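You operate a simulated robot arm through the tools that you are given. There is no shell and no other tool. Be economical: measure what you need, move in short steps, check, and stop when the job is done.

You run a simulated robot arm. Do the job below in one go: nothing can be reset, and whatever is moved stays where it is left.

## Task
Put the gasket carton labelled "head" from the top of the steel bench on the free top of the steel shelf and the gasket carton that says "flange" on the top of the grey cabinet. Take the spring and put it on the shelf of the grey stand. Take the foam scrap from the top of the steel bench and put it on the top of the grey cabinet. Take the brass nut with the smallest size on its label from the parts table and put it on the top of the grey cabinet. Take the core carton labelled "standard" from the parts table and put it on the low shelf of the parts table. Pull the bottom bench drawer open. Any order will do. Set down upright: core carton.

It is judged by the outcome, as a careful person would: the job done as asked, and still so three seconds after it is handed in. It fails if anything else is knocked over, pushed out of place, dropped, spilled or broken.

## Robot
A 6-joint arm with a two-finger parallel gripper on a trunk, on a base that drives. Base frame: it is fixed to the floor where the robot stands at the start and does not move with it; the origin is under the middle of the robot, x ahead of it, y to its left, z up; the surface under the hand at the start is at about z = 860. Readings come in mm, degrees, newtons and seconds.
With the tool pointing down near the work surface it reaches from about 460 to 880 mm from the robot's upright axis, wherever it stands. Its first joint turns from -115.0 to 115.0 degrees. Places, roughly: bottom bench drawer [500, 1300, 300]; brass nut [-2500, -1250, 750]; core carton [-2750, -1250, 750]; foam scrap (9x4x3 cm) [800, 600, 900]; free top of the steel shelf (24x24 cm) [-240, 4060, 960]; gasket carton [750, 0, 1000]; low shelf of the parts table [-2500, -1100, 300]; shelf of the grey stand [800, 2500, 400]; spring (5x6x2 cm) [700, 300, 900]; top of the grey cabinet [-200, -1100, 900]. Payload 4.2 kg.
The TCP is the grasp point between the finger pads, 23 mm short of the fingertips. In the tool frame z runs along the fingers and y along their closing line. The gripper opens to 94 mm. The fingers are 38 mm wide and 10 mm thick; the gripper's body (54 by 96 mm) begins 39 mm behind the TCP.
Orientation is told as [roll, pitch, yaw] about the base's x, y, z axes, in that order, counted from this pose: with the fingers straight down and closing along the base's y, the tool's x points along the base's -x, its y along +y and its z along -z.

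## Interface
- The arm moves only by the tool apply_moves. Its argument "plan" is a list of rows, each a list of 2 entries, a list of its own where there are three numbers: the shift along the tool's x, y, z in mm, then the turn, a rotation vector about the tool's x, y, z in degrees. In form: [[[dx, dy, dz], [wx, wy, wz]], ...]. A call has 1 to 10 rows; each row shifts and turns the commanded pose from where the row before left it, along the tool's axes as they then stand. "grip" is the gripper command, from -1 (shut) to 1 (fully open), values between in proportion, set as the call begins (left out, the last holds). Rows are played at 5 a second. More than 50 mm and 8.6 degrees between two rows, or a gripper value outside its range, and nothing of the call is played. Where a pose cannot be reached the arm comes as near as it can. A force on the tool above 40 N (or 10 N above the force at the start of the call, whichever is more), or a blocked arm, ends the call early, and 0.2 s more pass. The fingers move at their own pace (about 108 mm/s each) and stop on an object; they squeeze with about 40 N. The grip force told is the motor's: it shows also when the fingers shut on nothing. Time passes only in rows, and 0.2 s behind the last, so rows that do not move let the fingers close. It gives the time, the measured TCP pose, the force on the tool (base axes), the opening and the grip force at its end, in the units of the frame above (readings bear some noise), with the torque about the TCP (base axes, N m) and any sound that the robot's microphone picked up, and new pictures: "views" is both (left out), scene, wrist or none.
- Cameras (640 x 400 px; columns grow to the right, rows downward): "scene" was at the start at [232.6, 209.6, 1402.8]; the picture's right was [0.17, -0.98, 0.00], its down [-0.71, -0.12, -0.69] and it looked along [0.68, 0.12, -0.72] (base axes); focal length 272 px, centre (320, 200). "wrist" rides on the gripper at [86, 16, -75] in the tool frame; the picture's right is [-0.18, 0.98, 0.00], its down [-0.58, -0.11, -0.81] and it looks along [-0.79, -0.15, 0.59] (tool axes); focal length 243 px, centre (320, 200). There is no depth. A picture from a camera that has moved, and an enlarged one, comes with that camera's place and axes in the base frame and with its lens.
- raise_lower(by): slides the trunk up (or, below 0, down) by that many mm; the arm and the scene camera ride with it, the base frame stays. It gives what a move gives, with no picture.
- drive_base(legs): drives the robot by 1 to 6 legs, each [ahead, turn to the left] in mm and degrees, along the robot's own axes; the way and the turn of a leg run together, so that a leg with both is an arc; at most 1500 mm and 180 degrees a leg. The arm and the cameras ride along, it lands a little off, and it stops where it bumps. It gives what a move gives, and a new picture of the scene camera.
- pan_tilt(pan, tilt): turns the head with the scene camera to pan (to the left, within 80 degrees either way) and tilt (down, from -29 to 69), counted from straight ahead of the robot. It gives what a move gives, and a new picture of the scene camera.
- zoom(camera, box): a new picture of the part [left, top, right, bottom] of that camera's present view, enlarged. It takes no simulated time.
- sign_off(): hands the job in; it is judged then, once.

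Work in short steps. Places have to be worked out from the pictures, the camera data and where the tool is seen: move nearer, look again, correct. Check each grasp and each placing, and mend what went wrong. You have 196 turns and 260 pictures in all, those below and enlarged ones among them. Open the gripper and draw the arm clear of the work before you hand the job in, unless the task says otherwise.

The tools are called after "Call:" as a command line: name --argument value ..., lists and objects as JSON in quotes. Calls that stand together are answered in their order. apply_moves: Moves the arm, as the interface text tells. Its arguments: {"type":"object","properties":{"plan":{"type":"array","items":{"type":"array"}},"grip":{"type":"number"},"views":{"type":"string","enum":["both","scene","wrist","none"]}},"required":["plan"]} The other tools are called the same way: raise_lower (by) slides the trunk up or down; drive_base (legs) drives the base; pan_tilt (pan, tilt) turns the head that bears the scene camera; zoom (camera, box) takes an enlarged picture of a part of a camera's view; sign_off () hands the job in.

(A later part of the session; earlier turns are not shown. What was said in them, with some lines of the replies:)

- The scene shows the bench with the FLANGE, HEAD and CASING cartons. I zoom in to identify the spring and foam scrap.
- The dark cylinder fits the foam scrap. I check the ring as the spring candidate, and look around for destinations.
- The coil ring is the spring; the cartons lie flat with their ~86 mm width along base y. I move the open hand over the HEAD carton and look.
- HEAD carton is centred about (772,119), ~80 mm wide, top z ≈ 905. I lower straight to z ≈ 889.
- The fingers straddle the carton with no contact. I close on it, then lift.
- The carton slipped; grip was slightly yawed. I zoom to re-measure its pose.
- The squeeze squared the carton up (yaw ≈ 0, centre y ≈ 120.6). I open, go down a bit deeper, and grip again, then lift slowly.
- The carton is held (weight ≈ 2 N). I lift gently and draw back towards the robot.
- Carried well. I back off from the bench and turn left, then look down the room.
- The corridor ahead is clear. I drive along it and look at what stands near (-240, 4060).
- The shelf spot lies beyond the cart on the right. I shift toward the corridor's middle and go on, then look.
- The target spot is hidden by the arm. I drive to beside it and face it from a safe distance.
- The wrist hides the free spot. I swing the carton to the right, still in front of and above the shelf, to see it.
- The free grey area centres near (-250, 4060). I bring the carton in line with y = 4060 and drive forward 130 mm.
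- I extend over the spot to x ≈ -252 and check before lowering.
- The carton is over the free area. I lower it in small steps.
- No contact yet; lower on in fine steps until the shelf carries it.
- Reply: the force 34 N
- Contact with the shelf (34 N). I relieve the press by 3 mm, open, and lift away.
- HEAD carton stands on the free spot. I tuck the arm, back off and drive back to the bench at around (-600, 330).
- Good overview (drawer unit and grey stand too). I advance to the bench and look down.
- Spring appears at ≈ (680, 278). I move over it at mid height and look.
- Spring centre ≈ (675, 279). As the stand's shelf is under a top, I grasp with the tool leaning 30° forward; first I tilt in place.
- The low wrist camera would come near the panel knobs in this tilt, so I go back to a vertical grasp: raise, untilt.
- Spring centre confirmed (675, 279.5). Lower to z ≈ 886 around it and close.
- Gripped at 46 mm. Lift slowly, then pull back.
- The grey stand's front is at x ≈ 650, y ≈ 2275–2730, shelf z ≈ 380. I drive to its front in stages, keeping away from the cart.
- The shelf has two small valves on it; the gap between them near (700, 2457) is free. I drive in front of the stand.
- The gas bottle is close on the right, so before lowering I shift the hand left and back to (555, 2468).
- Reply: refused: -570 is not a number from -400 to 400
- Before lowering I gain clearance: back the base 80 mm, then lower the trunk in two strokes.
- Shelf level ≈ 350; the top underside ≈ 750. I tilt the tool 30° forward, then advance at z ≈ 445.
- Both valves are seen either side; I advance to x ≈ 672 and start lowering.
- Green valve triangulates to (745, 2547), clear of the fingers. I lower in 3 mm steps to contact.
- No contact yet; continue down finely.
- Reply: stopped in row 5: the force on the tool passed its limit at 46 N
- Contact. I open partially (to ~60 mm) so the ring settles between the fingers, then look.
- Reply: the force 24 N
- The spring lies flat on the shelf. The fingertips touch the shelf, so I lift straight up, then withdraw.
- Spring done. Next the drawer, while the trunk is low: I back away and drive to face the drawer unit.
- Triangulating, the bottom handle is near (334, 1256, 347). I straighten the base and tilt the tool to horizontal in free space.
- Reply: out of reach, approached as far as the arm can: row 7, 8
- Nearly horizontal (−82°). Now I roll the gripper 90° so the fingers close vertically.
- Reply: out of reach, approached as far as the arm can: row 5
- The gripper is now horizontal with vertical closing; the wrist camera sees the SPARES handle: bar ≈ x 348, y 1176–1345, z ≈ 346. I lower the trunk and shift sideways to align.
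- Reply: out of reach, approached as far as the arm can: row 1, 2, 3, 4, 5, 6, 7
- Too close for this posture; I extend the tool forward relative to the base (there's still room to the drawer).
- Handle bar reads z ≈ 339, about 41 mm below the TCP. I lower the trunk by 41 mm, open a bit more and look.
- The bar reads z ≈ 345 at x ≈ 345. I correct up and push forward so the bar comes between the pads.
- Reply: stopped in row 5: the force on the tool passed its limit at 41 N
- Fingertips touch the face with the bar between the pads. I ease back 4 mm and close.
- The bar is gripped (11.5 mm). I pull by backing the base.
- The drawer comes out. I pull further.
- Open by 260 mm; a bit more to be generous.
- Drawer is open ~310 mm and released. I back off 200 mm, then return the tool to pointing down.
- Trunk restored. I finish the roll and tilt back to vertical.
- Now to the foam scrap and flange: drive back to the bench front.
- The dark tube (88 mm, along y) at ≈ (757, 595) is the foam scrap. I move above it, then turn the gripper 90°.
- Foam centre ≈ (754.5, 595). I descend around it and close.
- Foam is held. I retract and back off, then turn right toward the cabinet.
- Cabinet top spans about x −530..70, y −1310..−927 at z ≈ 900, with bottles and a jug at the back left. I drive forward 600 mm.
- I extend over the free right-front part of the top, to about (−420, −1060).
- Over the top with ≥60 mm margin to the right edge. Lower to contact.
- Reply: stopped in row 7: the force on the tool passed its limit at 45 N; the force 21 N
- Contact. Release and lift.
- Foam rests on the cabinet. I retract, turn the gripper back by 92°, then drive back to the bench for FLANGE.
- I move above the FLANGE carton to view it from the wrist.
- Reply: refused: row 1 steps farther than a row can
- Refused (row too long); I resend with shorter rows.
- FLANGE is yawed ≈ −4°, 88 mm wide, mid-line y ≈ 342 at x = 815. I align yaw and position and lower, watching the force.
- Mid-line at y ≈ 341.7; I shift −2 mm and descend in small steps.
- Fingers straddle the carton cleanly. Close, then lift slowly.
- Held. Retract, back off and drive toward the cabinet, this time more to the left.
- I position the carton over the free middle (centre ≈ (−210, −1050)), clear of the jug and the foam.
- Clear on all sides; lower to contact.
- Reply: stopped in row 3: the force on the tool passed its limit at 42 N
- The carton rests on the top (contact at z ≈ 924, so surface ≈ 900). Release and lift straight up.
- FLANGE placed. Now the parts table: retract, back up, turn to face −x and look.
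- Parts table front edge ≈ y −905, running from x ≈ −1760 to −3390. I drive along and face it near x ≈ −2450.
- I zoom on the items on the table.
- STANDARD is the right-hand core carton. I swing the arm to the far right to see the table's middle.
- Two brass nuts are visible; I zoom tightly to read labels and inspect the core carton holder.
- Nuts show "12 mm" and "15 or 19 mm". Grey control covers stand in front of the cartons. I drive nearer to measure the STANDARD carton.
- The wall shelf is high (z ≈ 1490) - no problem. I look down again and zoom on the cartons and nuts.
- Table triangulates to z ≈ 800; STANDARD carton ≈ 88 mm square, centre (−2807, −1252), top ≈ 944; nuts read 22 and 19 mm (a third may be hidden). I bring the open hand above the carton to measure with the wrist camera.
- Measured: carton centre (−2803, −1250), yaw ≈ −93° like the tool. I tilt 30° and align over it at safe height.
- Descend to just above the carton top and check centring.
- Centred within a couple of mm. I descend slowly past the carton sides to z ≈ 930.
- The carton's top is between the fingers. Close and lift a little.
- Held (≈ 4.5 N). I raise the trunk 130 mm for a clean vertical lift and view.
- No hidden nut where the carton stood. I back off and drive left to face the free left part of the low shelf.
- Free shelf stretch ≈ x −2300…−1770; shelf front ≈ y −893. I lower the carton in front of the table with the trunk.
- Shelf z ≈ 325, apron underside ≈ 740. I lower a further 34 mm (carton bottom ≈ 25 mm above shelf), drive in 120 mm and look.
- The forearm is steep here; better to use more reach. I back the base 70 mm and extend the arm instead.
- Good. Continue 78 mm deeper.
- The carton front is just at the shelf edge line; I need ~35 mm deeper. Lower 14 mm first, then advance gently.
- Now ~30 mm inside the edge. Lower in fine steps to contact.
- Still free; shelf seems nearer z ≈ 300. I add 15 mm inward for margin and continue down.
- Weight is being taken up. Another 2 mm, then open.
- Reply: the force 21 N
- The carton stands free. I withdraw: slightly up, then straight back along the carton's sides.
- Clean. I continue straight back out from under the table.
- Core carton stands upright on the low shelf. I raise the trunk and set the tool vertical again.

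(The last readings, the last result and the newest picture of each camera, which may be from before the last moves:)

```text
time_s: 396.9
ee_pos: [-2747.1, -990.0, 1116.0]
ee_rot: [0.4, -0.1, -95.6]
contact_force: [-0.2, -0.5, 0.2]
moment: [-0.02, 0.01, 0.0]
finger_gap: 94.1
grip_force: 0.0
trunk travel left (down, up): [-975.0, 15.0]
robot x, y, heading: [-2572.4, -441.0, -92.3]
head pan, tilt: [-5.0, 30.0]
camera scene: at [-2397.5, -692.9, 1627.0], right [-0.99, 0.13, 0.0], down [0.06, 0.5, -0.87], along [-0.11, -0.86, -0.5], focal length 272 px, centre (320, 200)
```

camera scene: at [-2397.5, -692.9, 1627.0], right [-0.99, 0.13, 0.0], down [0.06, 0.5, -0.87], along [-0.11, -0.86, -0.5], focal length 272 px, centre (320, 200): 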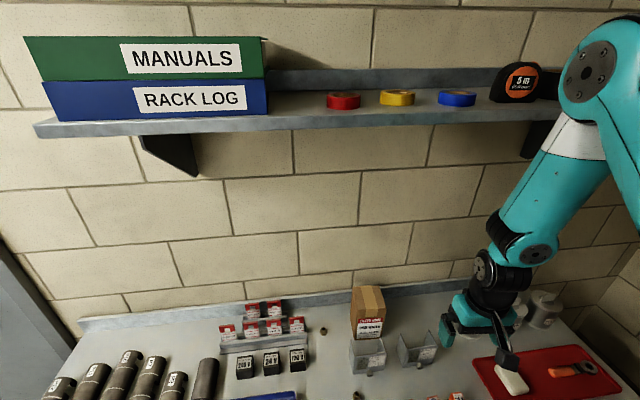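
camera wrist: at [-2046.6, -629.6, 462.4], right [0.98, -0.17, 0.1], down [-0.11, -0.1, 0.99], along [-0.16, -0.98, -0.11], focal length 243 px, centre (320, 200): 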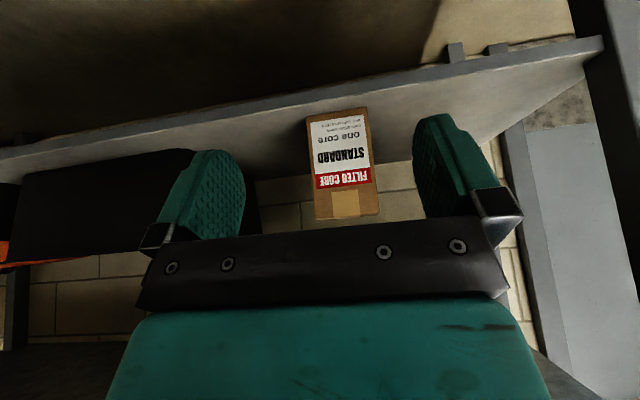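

Trunk is high, giving a steep view. I tilt down to look behind objects for other nuts.

Call:
pan_tilt --pan -10 --tilt 55

Call:
zoom --camera "scene" --box '[150, 90, 390, 240]'

Call:
zoom --camera "scene" --box '[380, 60, 640, 260]'

```text
time_s: 397.8
ee_pos: [-2745.8, -989.6, 1116.6]
ee_rot: [0.3, -0.1, -95.6]
contact_force: [0.3, 0.6, 0.3]
moment: [0.01, -0.02, 0.04]
finger_gap: 93.8
grip_force: 0.0
trunk travel left (down, up): [-975.0, 15.0]
robot x, y, heading: [-2577.0, -439.9, -92.5]
head pan, tilt: [-10.0, 55.0]
camera scene: at [-2401.3, -673.6, 1591.0], right [-0.98, 0.21, 0.0], down [0.18, 0.8, -0.57], along [-0.12, -0.56, -0.82], focal length 272 px, centre (320, 200)
```

scene: 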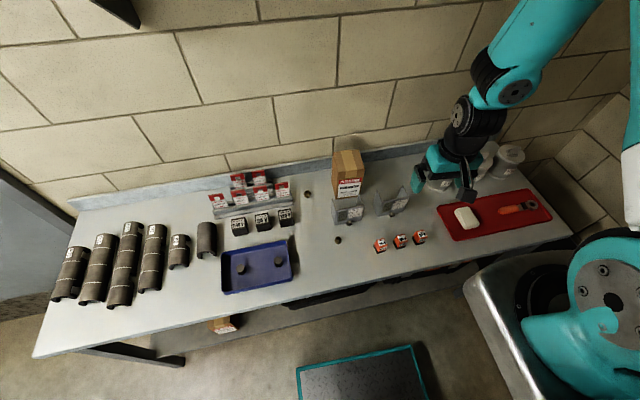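

```text
2.67 times, centred on (270, 165) of scene
camera zoom: at [-2401.3, -673.6, 1591.0], right [-0.98, 0.21, 0.0], down [0.18, 0.8, -0.57], along [-0.12, -0.56, -0.82], focal length 727 px, centre (453, 293)
```

zoom: 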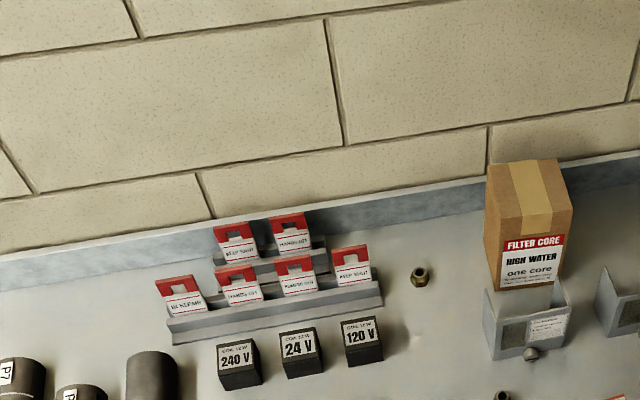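

```text
2.00 times, centred on (510, 160) of scene
camera zoom: at [-2401.3, -673.6, 1591.0], right [-0.98, 0.21, 0.0], down [0.18, 0.8, -0.57], along [-0.12, -0.56, -0.82], focal length 545 px, centre (-60, 280)
```

zoom: 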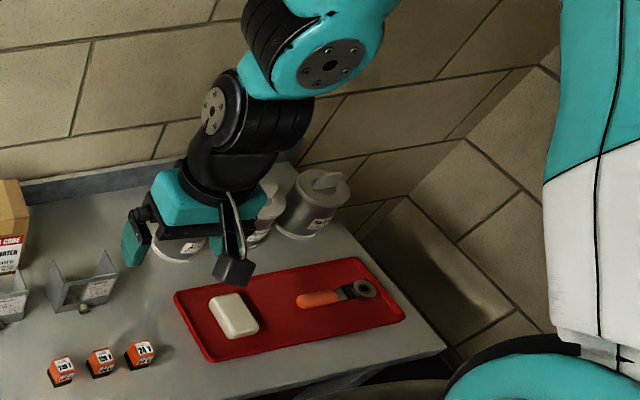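

Let me check the wrist camera's view over the jars and carton.

Call:
zoom --camera "wrist" --box '[0, 0, 640, 400]'

Call:
apply_moves --plan '[[[-30, 0, 0], [0, 0, 0]], [[-30, 0, 0], [0, 0, 0]], [[-30, 0, 0], [0, 0, 0]], [[-30, 0, 0], [0, 0, 0]], [[0, 0, 0], [0, 0, 0]]]' --views "wrist"

```text
1.00 times, centred on (320, 200) of wrist (not enlarged: the box is as wide or as high as the picture)
camera zoom: at [-2721.7, -904.9, 1191.7], right [0.96, -0.28, 0.0], down [-0.17, -0.57, 0.81], along [-0.22, -0.78, -0.59], focal length 243 px, centre (320, 200)
```

zoom: 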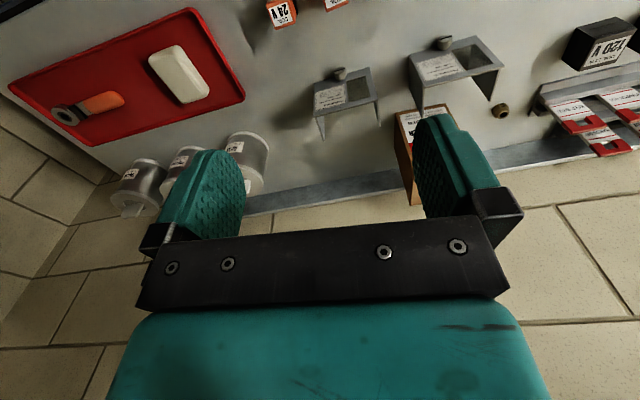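

```text
time_s: 399.0
ee_pos: [-2759.3, -1110.5, 1117.0]
ee_rot: [0.3, -0.1, -95.7]
contact_force: [0.5, -0.5, -0.1]
moment: [-0.04, 0.0, 0.01]
finger_gap: 94.0
grip_force: 0.0
trunk travel left (down, up): [-975.0, 15.0]
robot x, y, heading: [-2580.1, -441.7, -92.4]
head pan, tilt: [-10.0, 55.0]
camera wrist: at [-2734.5, -1026.0, 1191.7], right [0.96, -0.28, 0.0], down [-0.17, -0.57, 0.81], along [-0.22, -0.77, -0.59], focal length 243 px, centre (320, 200)
```

wrist: 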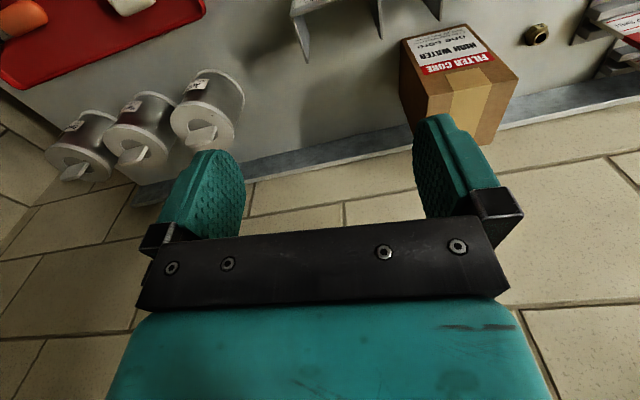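

Nothing hidden behind the carton or jars; so the nuts are 22 and 19 mm — the 19 mm one is wanted, near (−2541, −1039). I move above it and lower the trunk.

Call:
apply_moves --plan '[[[20.2, 34.5, 0], [0, 0, 0]], [[20.2, 34.5, 0], [0, 0, 0]], [[20.2, 34.5, 0], [0, 0, 0]], [[20.2, 34.5, 0], [0, 0, 0]], [[20.2, 34.5, 0], [0, 0, 0]], [[20.2, 34.5, 0], [0, 0, 0]], [[0, 0, 0], [0, 0, 0]]]' --grip -0.1 --views "none"

Call:
raise_lower --by -180

Call:
apply_moves --plan '[[[0, 0, 0], [0, 0, 0]]]'

```text
time_s: 400.6
ee_pos: [-2539.0, -1008.4, 1117.6]
ee_rot: [0.3, -0.1, -95.8]
contact_force: [-0.2, 0.0, 0.3]
moment: [-0.01, 0.03, 0.01]
finger_gap: 42.4
grip_force: 0.1
trunk travel left (down, up): [-975.0, 15.0]
robot x, y, heading: [-2575.6, -440.4, -92.3]
head pan, tilt: [-10.0, 55.0]
```

```text
time_s: 402.6
ee_pos: [-2539.7, -1008.5, 937.2]
ee_rot: [0.3, -0.1, -95.8]
contact_force: [-0.2, 0.1, -0.3]
moment: [0.0, 0.04, 0.01]
finger_gap: 42.3
grip_force: 0.0
trunk travel left (down, up): [-795.0, 195.0]
robot x, y, heading: [-2575.4, -442.2, -92.3]
head pan, tilt: [-10.0, 55.0]
```

```text
time_s: 403.0
ee_pos: [-2538.7, -1008.2, 938.0]
ee_rot: [0.3, -0.1, -95.7]
contact_force: [-0.2, 0.9, -0.2]
moment: [-0.03, -0.03, 0.01]
finger_gap: 42.1
grip_force: 0.1
trunk travel left (down, up): [-795.0, 195.0]
robot x, y, heading: [-2577.5, -440.9, -92.6]
head pan, tilt: [-10.0, 55.0]
camera scene: at [-2401.2, -673.6, 1411.0], right [-0.98, 0.22, 0.0], down [0.18, 0.8, -0.57], along [-0.12, -0.56, -0.82], focal length 272 px, centre (320, 200)
camera wrist: at [-2515.0, -923.5, 1012.4], right [0.96, -0.28, 0.0], down [-0.17, -0.57, 0.81], along [-0.22, -0.78, -0.59], focal length 243 px, centre (320, 200)
```

scene: 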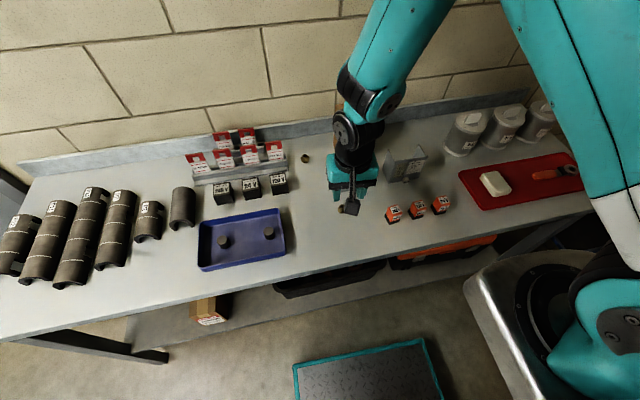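
wrist: 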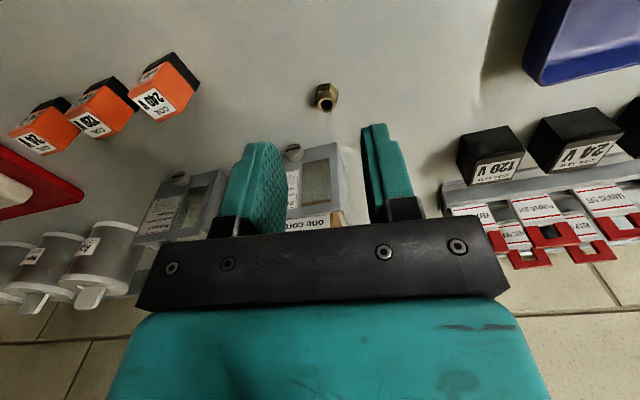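

Nut at (−2541, −1037). I position and descend.

Call:
apply_moves --plan '[[[-29, 1, 20], [0, 0, 0]], [[0, 0, 35], [0, 0, 0]], [[0, 0, 30], [0, 0, 0]], [[0, 0, 15], [0, 0, 0]], [[0, 0, 0], [0, 0, 0]]]'

```text
time_s: 404.2
ee_pos: [-2539.0, -1037.8, 837.6]
ee_rot: [0.3, -0.1, -95.7]
contact_force: [-0.9, -0.2, 0.4]
moment: [-0.02, 0.0, 0.0]
finger_gap: 42.2
grip_force: 0.0
trunk travel left (down, up): [-795.0, 195.0]
robot x, y, heading: [-2576.8, -441.9, -92.2]
head pan, tilt: [-10.0, 55.0]
camera scene: at [-2401.2, -673.6, 1411.0], right [-0.98, 0.22, 0.0], down [0.18, 0.8, -0.57], along [-0.12, -0.56, -0.82], focal length 272 px, centre (320, 200)
camera wrist: at [-2514.7, -952.8, 913.2], right [0.96, -0.28, 0.01], down [-0.17, -0.56, 0.81], along [-0.22, -0.78, -0.59], focal length 243 px, centre (320, 200)
```

scene: 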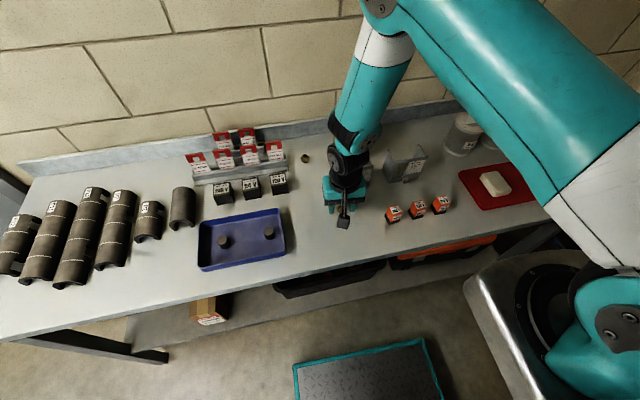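
wrist: 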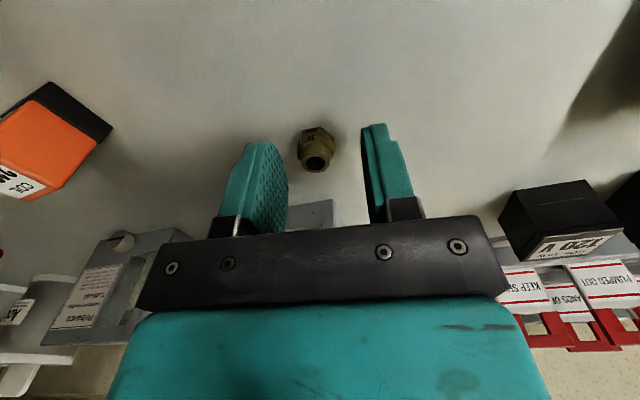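

Nut is between the fingers. A last 11 mm down with a 3 mm correction, then close.

Call:
apply_moves --plan '[[[-3.2, -2.2, 6], [0, 0, 0]], [[0, 0, 5], [0, 0, 0]], [[0, 0, 0], [0, 0, 0]]]' --views "none"

Call:
apply_moves --plan '[[[0, 0, 0], [0, 0, 0]], [[0, 0, 0], [0, 0, 0]], [[0, 0, 0], [0, 0, 0]]]' --grip -1 --views "wrist"

```text
time_s: 405.0
ee_pos: [-2542.3, -1040.1, 826.1]
ee_rot: [0.4, -0.1, -95.8]
contact_force: [0.5, 0.4, -0.1]
moment: [-0.01, 0.02, 0.0]
finger_gap: 42.5
grip_force: 0.0
trunk travel left (down, up): [-795.0, 195.0]
robot x, y, heading: [-2576.5, -443.1, -92.6]
head pan, tilt: [-10.0, 55.0]
```

```text
time_s: 405.8
ee_pos: [-2543.0, -1040.3, 826.2]
ee_rot: [0.2, 0.0, -95.8]
contact_force: [-0.5, -0.7, 0.9]
moment: [0.0, 0.0, -0.01]
finger_gap: 19.1
grip_force: 40.2
trunk travel left (down, up): [-795.0, 195.0]
robot x, y, heading: [-2574.6, -443.3, -92.5]
head pan, tilt: [-10.0, 55.0]
camera wrist: at [-2518.0, -955.5, 901.7], right [0.96, -0.28, 0.0], down [-0.17, -0.57, 0.81], along [-0.22, -0.78, -0.59], focal length 243 px, centre (320, 200)
```

wrist: 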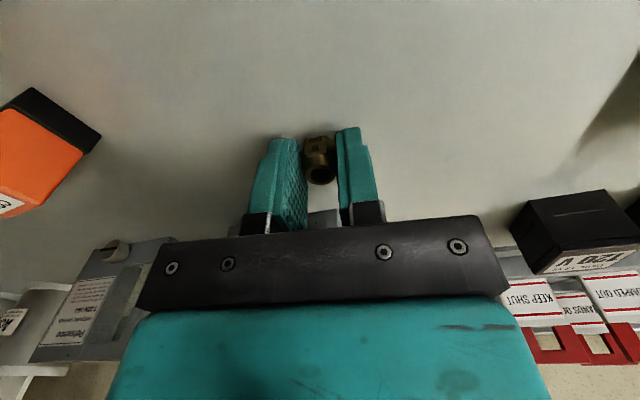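

Gripped at 19 mm. Lift gently straight up and check.

Call:
apply_moves --plan '[[[0, 0, -5], [0, 0, 0]], [[0, 0, -10], [0, 0, 0]], [[0, 0, -20], [0, 0, 0]], [[0, 0, -30], [0, 0, 0]], [[0, 0, -40], [0, 0, 0]], [[0, 0, -40], [0, 0, 0]], [[0, 0, -40], [0, 0, 0]], [[0, 0, -40], [0, 0, 0]], [[0, 0, 0], [0, 0, 0]]]' --views "wrist"

Call:
zoom --camera "wrist" --box '[260, 110, 380, 200]'

```text
time_s: 407.8
ee_pos: [-2546.6, -1039.9, 1051.2]
ee_rot: [0.1, -0.1, -95.7]
contact_force: [-0.1, 0.3, -0.3]
moment: [-0.01, -0.01, 0.04]
finger_gap: 19.3
grip_force: 39.9
trunk travel left (down, up): [-795.0, 195.0]
robot x, y, heading: [-2574.8, -441.9, -92.2]
head pan, tilt: [-10.0, 55.0]
camera wrist: at [-2521.3, -955.8, 1125.6], right [0.96, -0.28, 0.0], down [-0.17, -0.57, 0.81], along [-0.22, -0.77, -0.59], focal length 243 px, centre (320, 200)
```

wrist: 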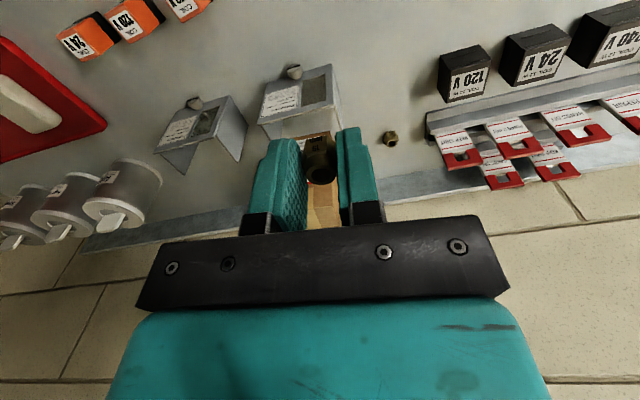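

```text
4.44 times, centred on (320, 155) of wrist
camera zoom: at [-2521.3, -955.8, 1125.6], right [0.96, -0.28, 0.0], down [-0.17, -0.57, 0.81], along [-0.22, -0.77, -0.59], focal length 1078 px, centre (320, 400)
```

zoom: 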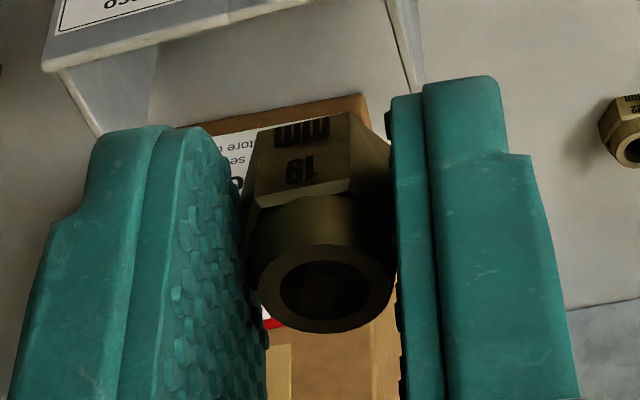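

Nut (19 mm) held. Before leaving, one more look over the left part of the table for any further nut.

Call:
zoom --camera "scene" --box '[0, 120, 320, 320]'

```text
2.00 times, centred on (160, 220) of scene
camera zoom: at [-2401.2, -673.7, 1410.9], right [-0.98, 0.22, 0.0], down [0.18, 0.8, -0.57], along [-0.12, -0.56, -0.82], focal length 545 px, centre (640, 160)
```

zoom: 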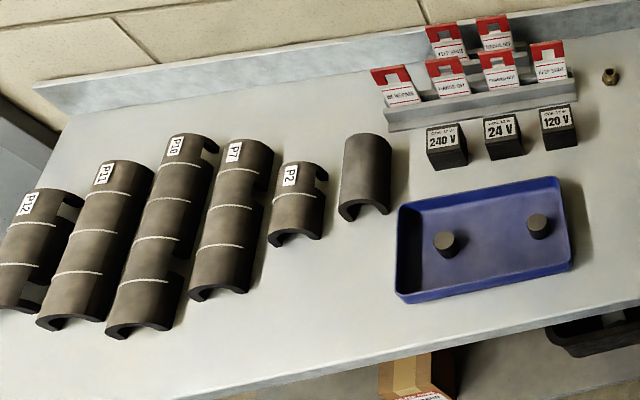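

Only two nuts. I drive with the 19 mm nut to the cabinet.

Call:
drive_base --legs '[[-130, 0], [0, 92.3], [1500, 0], [800, 0], [0, -90]]'

Call:
pan_tilt --pan 0 --tilt 40

```text
time_s: 427.6
ee_pos: [-262.4, -930.0, 1049.6]
ee_rot: [0.3, -0.1, -94.5]
contact_force: [0.2, -0.8, -0.9]
moment: [0.01, -0.01, 0.01]
finger_gap: 17.6
grip_force: 40.3
trunk travel left (down, up): [-795.0, 195.0]
robot x, y, heading: [-305.3, -333.2, -91.3]
head pan, tilt: [-10.0, 55.0]
camera scene: at [-125.3, -558.8, 1410.9], right [-0.98, 0.19, 0.0], down [0.16, 0.8, -0.57], along [-0.11, -0.56, -0.82], focal length 272 px, centre (320, 200)
```

scene: 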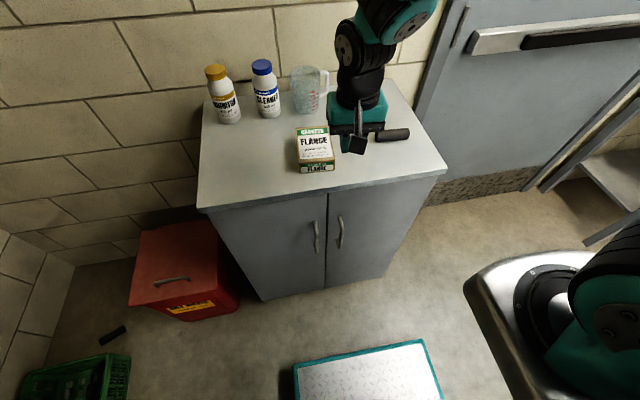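

```text
time_s: 428.4
ee_pos: [-262.3, -929.2, 1049.3]
ee_rot: [0.2, -0.1, -94.6]
contact_force: [0.1, 0.0, 0.2]
moment: [-0.04, 0.02, 0.02]
finger_gap: 17.5
grip_force: 39.9
trunk travel left (down, up): [-795.0, 195.0]
robot x, y, heading: [-305.9, -332.0, -91.4]
head pan, tilt: [0.0, 40.0]
camera scene: at [-113.2, -573.1, 1431.6], right [-1.0, 0.02, 0.0], down [0.01, 0.64, -0.77], along [-0.02, -0.77, -0.64], focal length 272 px, centre (320, 200)
```

scene: 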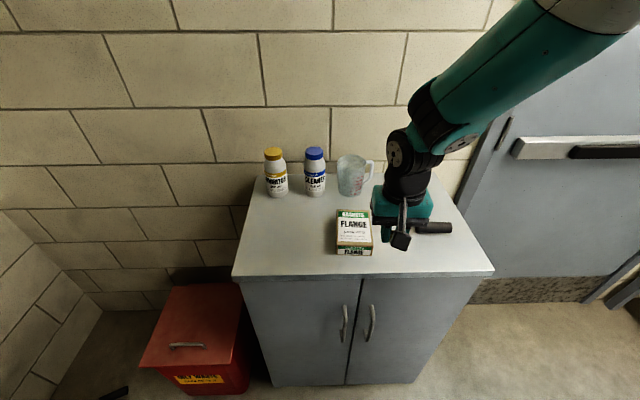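

I move over the free front-left part (−80, −1010) and lower.

Call:
apply_moves --plan '[[[-11, 31.3, 0], [0, 0, 0]], [[-11, 31.3, 0], [0, 0, 0]], [[-11, 31.3, 0], [0, 0, 0]], [[-11, 31.3, 0], [0, 0, 0]], [[-11, 31.3, 0], [0, 0, 0]], [[-11, 31.3, 0], [0, 0, 0]], [[0, 0, 40], [0, 0, 0]], [[0, 0, 40], [0, 0, 0]], [[0, 0, 20], [0, 0, 0]], [[0, 0, 0], [0, 0, 0]]]'

```text
time_s: 430.6
ee_pos: [-77.7, -1009.8, 950.4]
ee_rot: [0.3, -0.1, -94.5]
contact_force: [0.3, 0.4, -0.7]
moment: [0.0, 0.02, -0.01]
finger_gap: 17.5
grip_force: 39.9
trunk travel left (down, up): [-795.0, 195.0]
robot x, y, heading: [-302.9, -332.6, -91.0]
head pan, tilt: [0.0, 40.0]
camera scene: at [-113.1, -573.1, 1431.6], right [-1.0, 0.02, 0.0], down [0.01, 0.64, -0.77], along [-0.02, -0.77, -0.64], focal length 272 px, centre (320, 200)
camera wrist: at [-55.3, -924.4, 1026.2], right [0.97, -0.26, 0.0], down [-0.16, -0.57, 0.81], along [-0.21, -0.78, -0.59], focal length 243 px, centre (320, 200)
```

scene: 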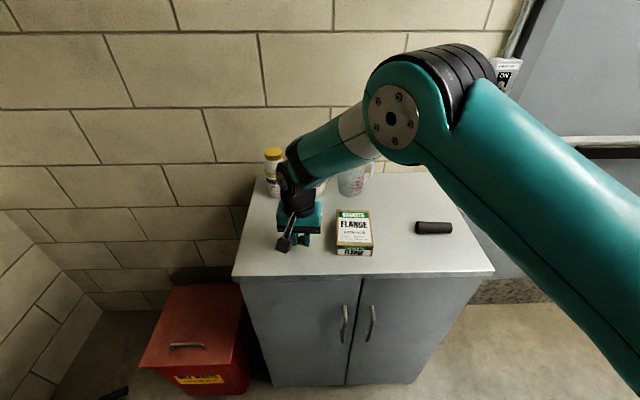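
wrist: 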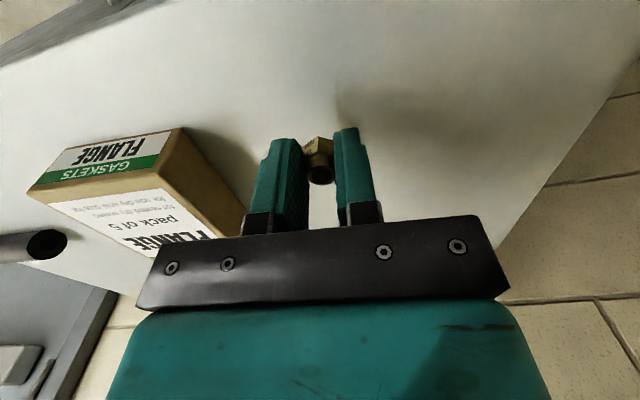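

Clear. Lower finely to contact.

Call:
apply_moves --plan '[[[0, 0, 10], [0, 0, 0]], [[0, 0, 6], [0, 0, 0]], [[0, 0, 3], [0, 0, 0]], [[0, 0, 2], [0, 0, 0]], [[0, 0, 2], [0, 0, 0]], [[0, 0, 2], [0, 0, 0]], [[0, 0, 2], [0, 0, 0]]]' --views "wrist"

```text
time_s: 432.1
ee_pos: [-78.7, -1010.7, 927.4]
ee_rot: [0.4, -0.3, -94.5]
contact_force: [-2.4, 2.1, 24.9]
moment: [-0.02, 0.12, 0.0]
finger_gap: 17.5
grip_force: 40.3
trunk travel left (down, up): [-795.0, 195.0]
robot x, y, heading: [-303.0, -333.5, -91.1]
head pan, tilt: [0.0, 40.0]
camera wrist: at [-56.3, -924.7, 1002.0], right [0.97, -0.26, 0.01], down [-0.16, -0.57, 0.81], along [-0.21, -0.78, -0.59], focal length 243 px, centre (320, 200)
```

wrist: 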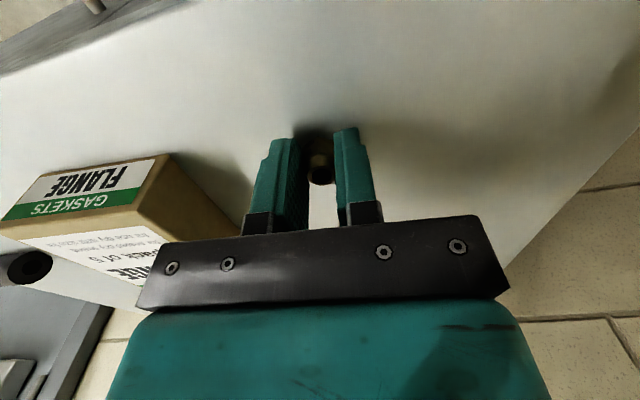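

Contact. I relieve slightly, open to ~45 mm, and lift.

Call:
apply_moves --plan '[[[0, 0, -1], [0, 0, 0]], [[0, 0, 0], [0, 0, 0]], [[0, 0, 0], [0, 0, 0]], [[0, 0, -15], [0, 0, 0]], [[0, 0, -30], [0, 0, 0]], [[0, 0, -40], [0, 0, 0]], [[0, 0, -30], [0, 0, 0]], [[30, 0, 0], [0, 0, 0]], [[40, 0, 0], [0, 0, 0]], [[40, 0, 0], [0, 0, 0]]]' --grip 0

Call:
zoom --camera "wrist" --box '[200, 40, 440, 190]'

```text
time_s: 434.4
ee_pos: [-71.7, -900.0, 1039.3]
ee_rot: [0.4, 0.0, -94.5]
contact_force: [-0.2, -1.2, -0.3]
moment: [0.04, 0.0, 0.01]
finger_gap: 46.7
grip_force: 0.1
trunk travel left (down, up): [-795.0, 195.0]
robot x, y, heading: [-304.5, -328.2, -91.0]
head pan, tilt: [0.0, 40.0]
camera scene: at [-113.2, -573.7, 1431.5], right [-1.0, 0.02, 0.0], down [0.01, 0.64, -0.77], along [-0.02, -0.77, -0.64], focal length 272 px, centre (320, 200)
camera wrist: at [-47.8, -814.3, 1114.4], right [0.97, -0.26, 0.0], down [-0.16, -0.57, 0.81], along [-0.21, -0.78, -0.59], focal length 243 px, centre (320, 200)
```

scene: 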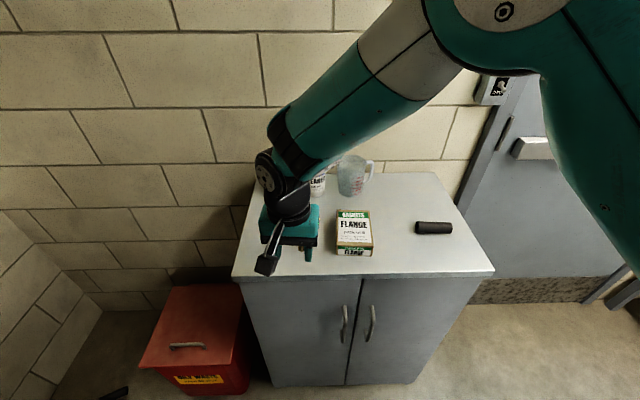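
wrist: 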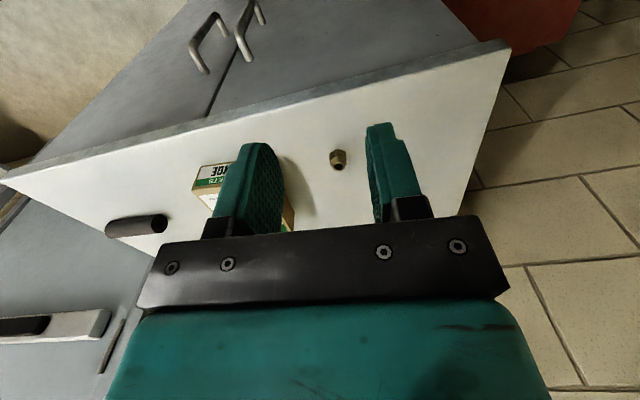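

```text
2.67 times, centred on (320, 115) of wrist
camera zoom: at [-47.8, -814.3, 1114.4], right [0.97, -0.26, 0.0], down [-0.16, -0.57, 0.81], along [-0.21, -0.78, -0.59], focal length 647 px, centre (320, 427)
```

zoom: 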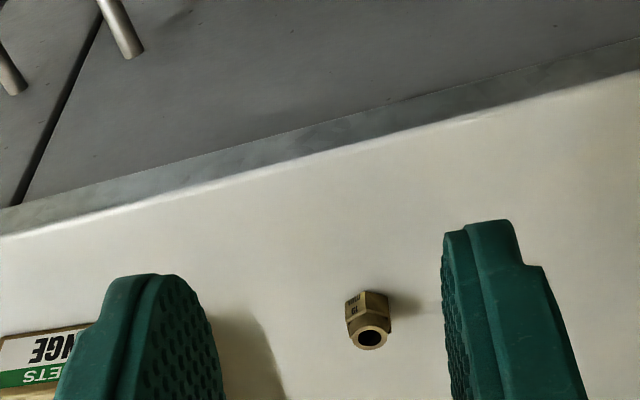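

The nut stands on the cabinet top beside the FLANGE carton and foam. I draw the arm clear by backing the base and opening the gripper.

Call:
drive_base --legs '[[-350, 0]]'

Call:
apply_moves --plan '[[[0, 0, 0], [0, 0, 0]], [[0, 0, 0], [0, 0, 0]]]' --grip 1 --views "scene"

```text
time_s: 436.6
ee_pos: [-62.8, -555.4, 1039.8]
ee_rot: [0.4, -0.1, -94.4]
contact_force: [0.1, 0.0, 0.4]
moment: [0.02, 0.02, 0.0]
finger_gap: 47.2
grip_force: 0.0
trunk travel left (down, up): [-795.0, 195.0]
robot x, y, heading: [-302.7, 13.9, -91.1]
head pan, tilt: [0.0, 40.0]
camera scene: at [-106.0, -228.9, 1431.6], right [-1.0, 0.02, 0.0], down [0.01, 0.64, -0.77], along [-0.01, -0.77, -0.64], focal length 272 px, centre (320, 200)
```

scene: 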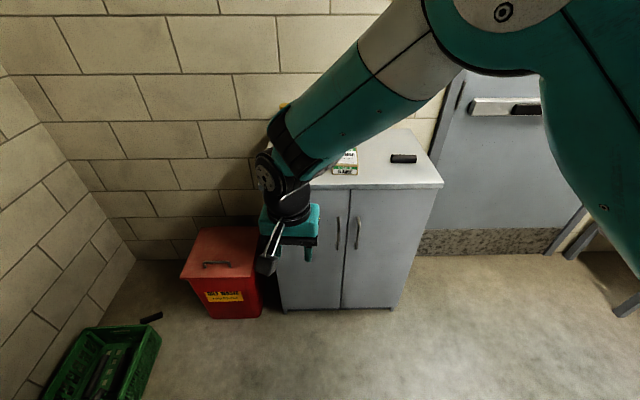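

```text
time_s: 437.2
ee_pos: [-63.1, -555.8, 1038.4]
ee_rot: [0.1, -0.2, -94.3]
contact_force: [0.4, -1.0, -0.3]
moment: [-0.02, -0.04, 0.0]
finger_gap: 94.1
grip_force: 0.1
trunk travel left (down, up): [-795.0, 195.0]
robot x, y, heading: [-299.2, 14.1, -91.0]
head pan, tilt: [0.0, 40.0]
camera scene: at [-106.0, -228.9, 1431.6], right [-1.0, 0.02, 0.0], down [0.01, 0.64, -0.77], along [-0.01, -0.77, -0.64], focal length 272 px, centre (320, 200)
```

scene: 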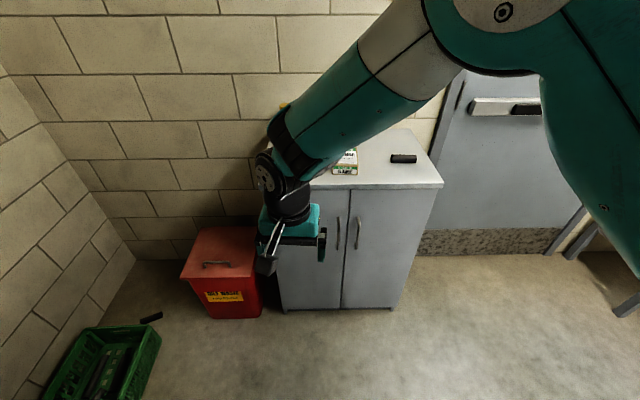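

Everything has been placed and the arm is clear, so I hand the job in.

Call:
sign_off

```text
The job is handed in.
```

I did all seven parts of the job, and the arm is clear with the gripper open. My first grip on the HEAD carton slipped, so it shifted a few millimetres on the bench before I picked it up again.

- **HEAD carton:** it is on the free top of the steel shelf.
- **FLANGE carton and foam scrap:** both are on the top of the grey cabinet.
- **Spring:** it lies flat on the shelf of the grey stand.
- **Brass nut:** I found only two on the parts table, 19 mm and 22 mm. The 19 mm one is on the grey cabinet.
- **STANDARD core carton:** it stands upright on the low shelf of the parts table.
- **Bottom bench drawer:** it is open by about 310 mm.
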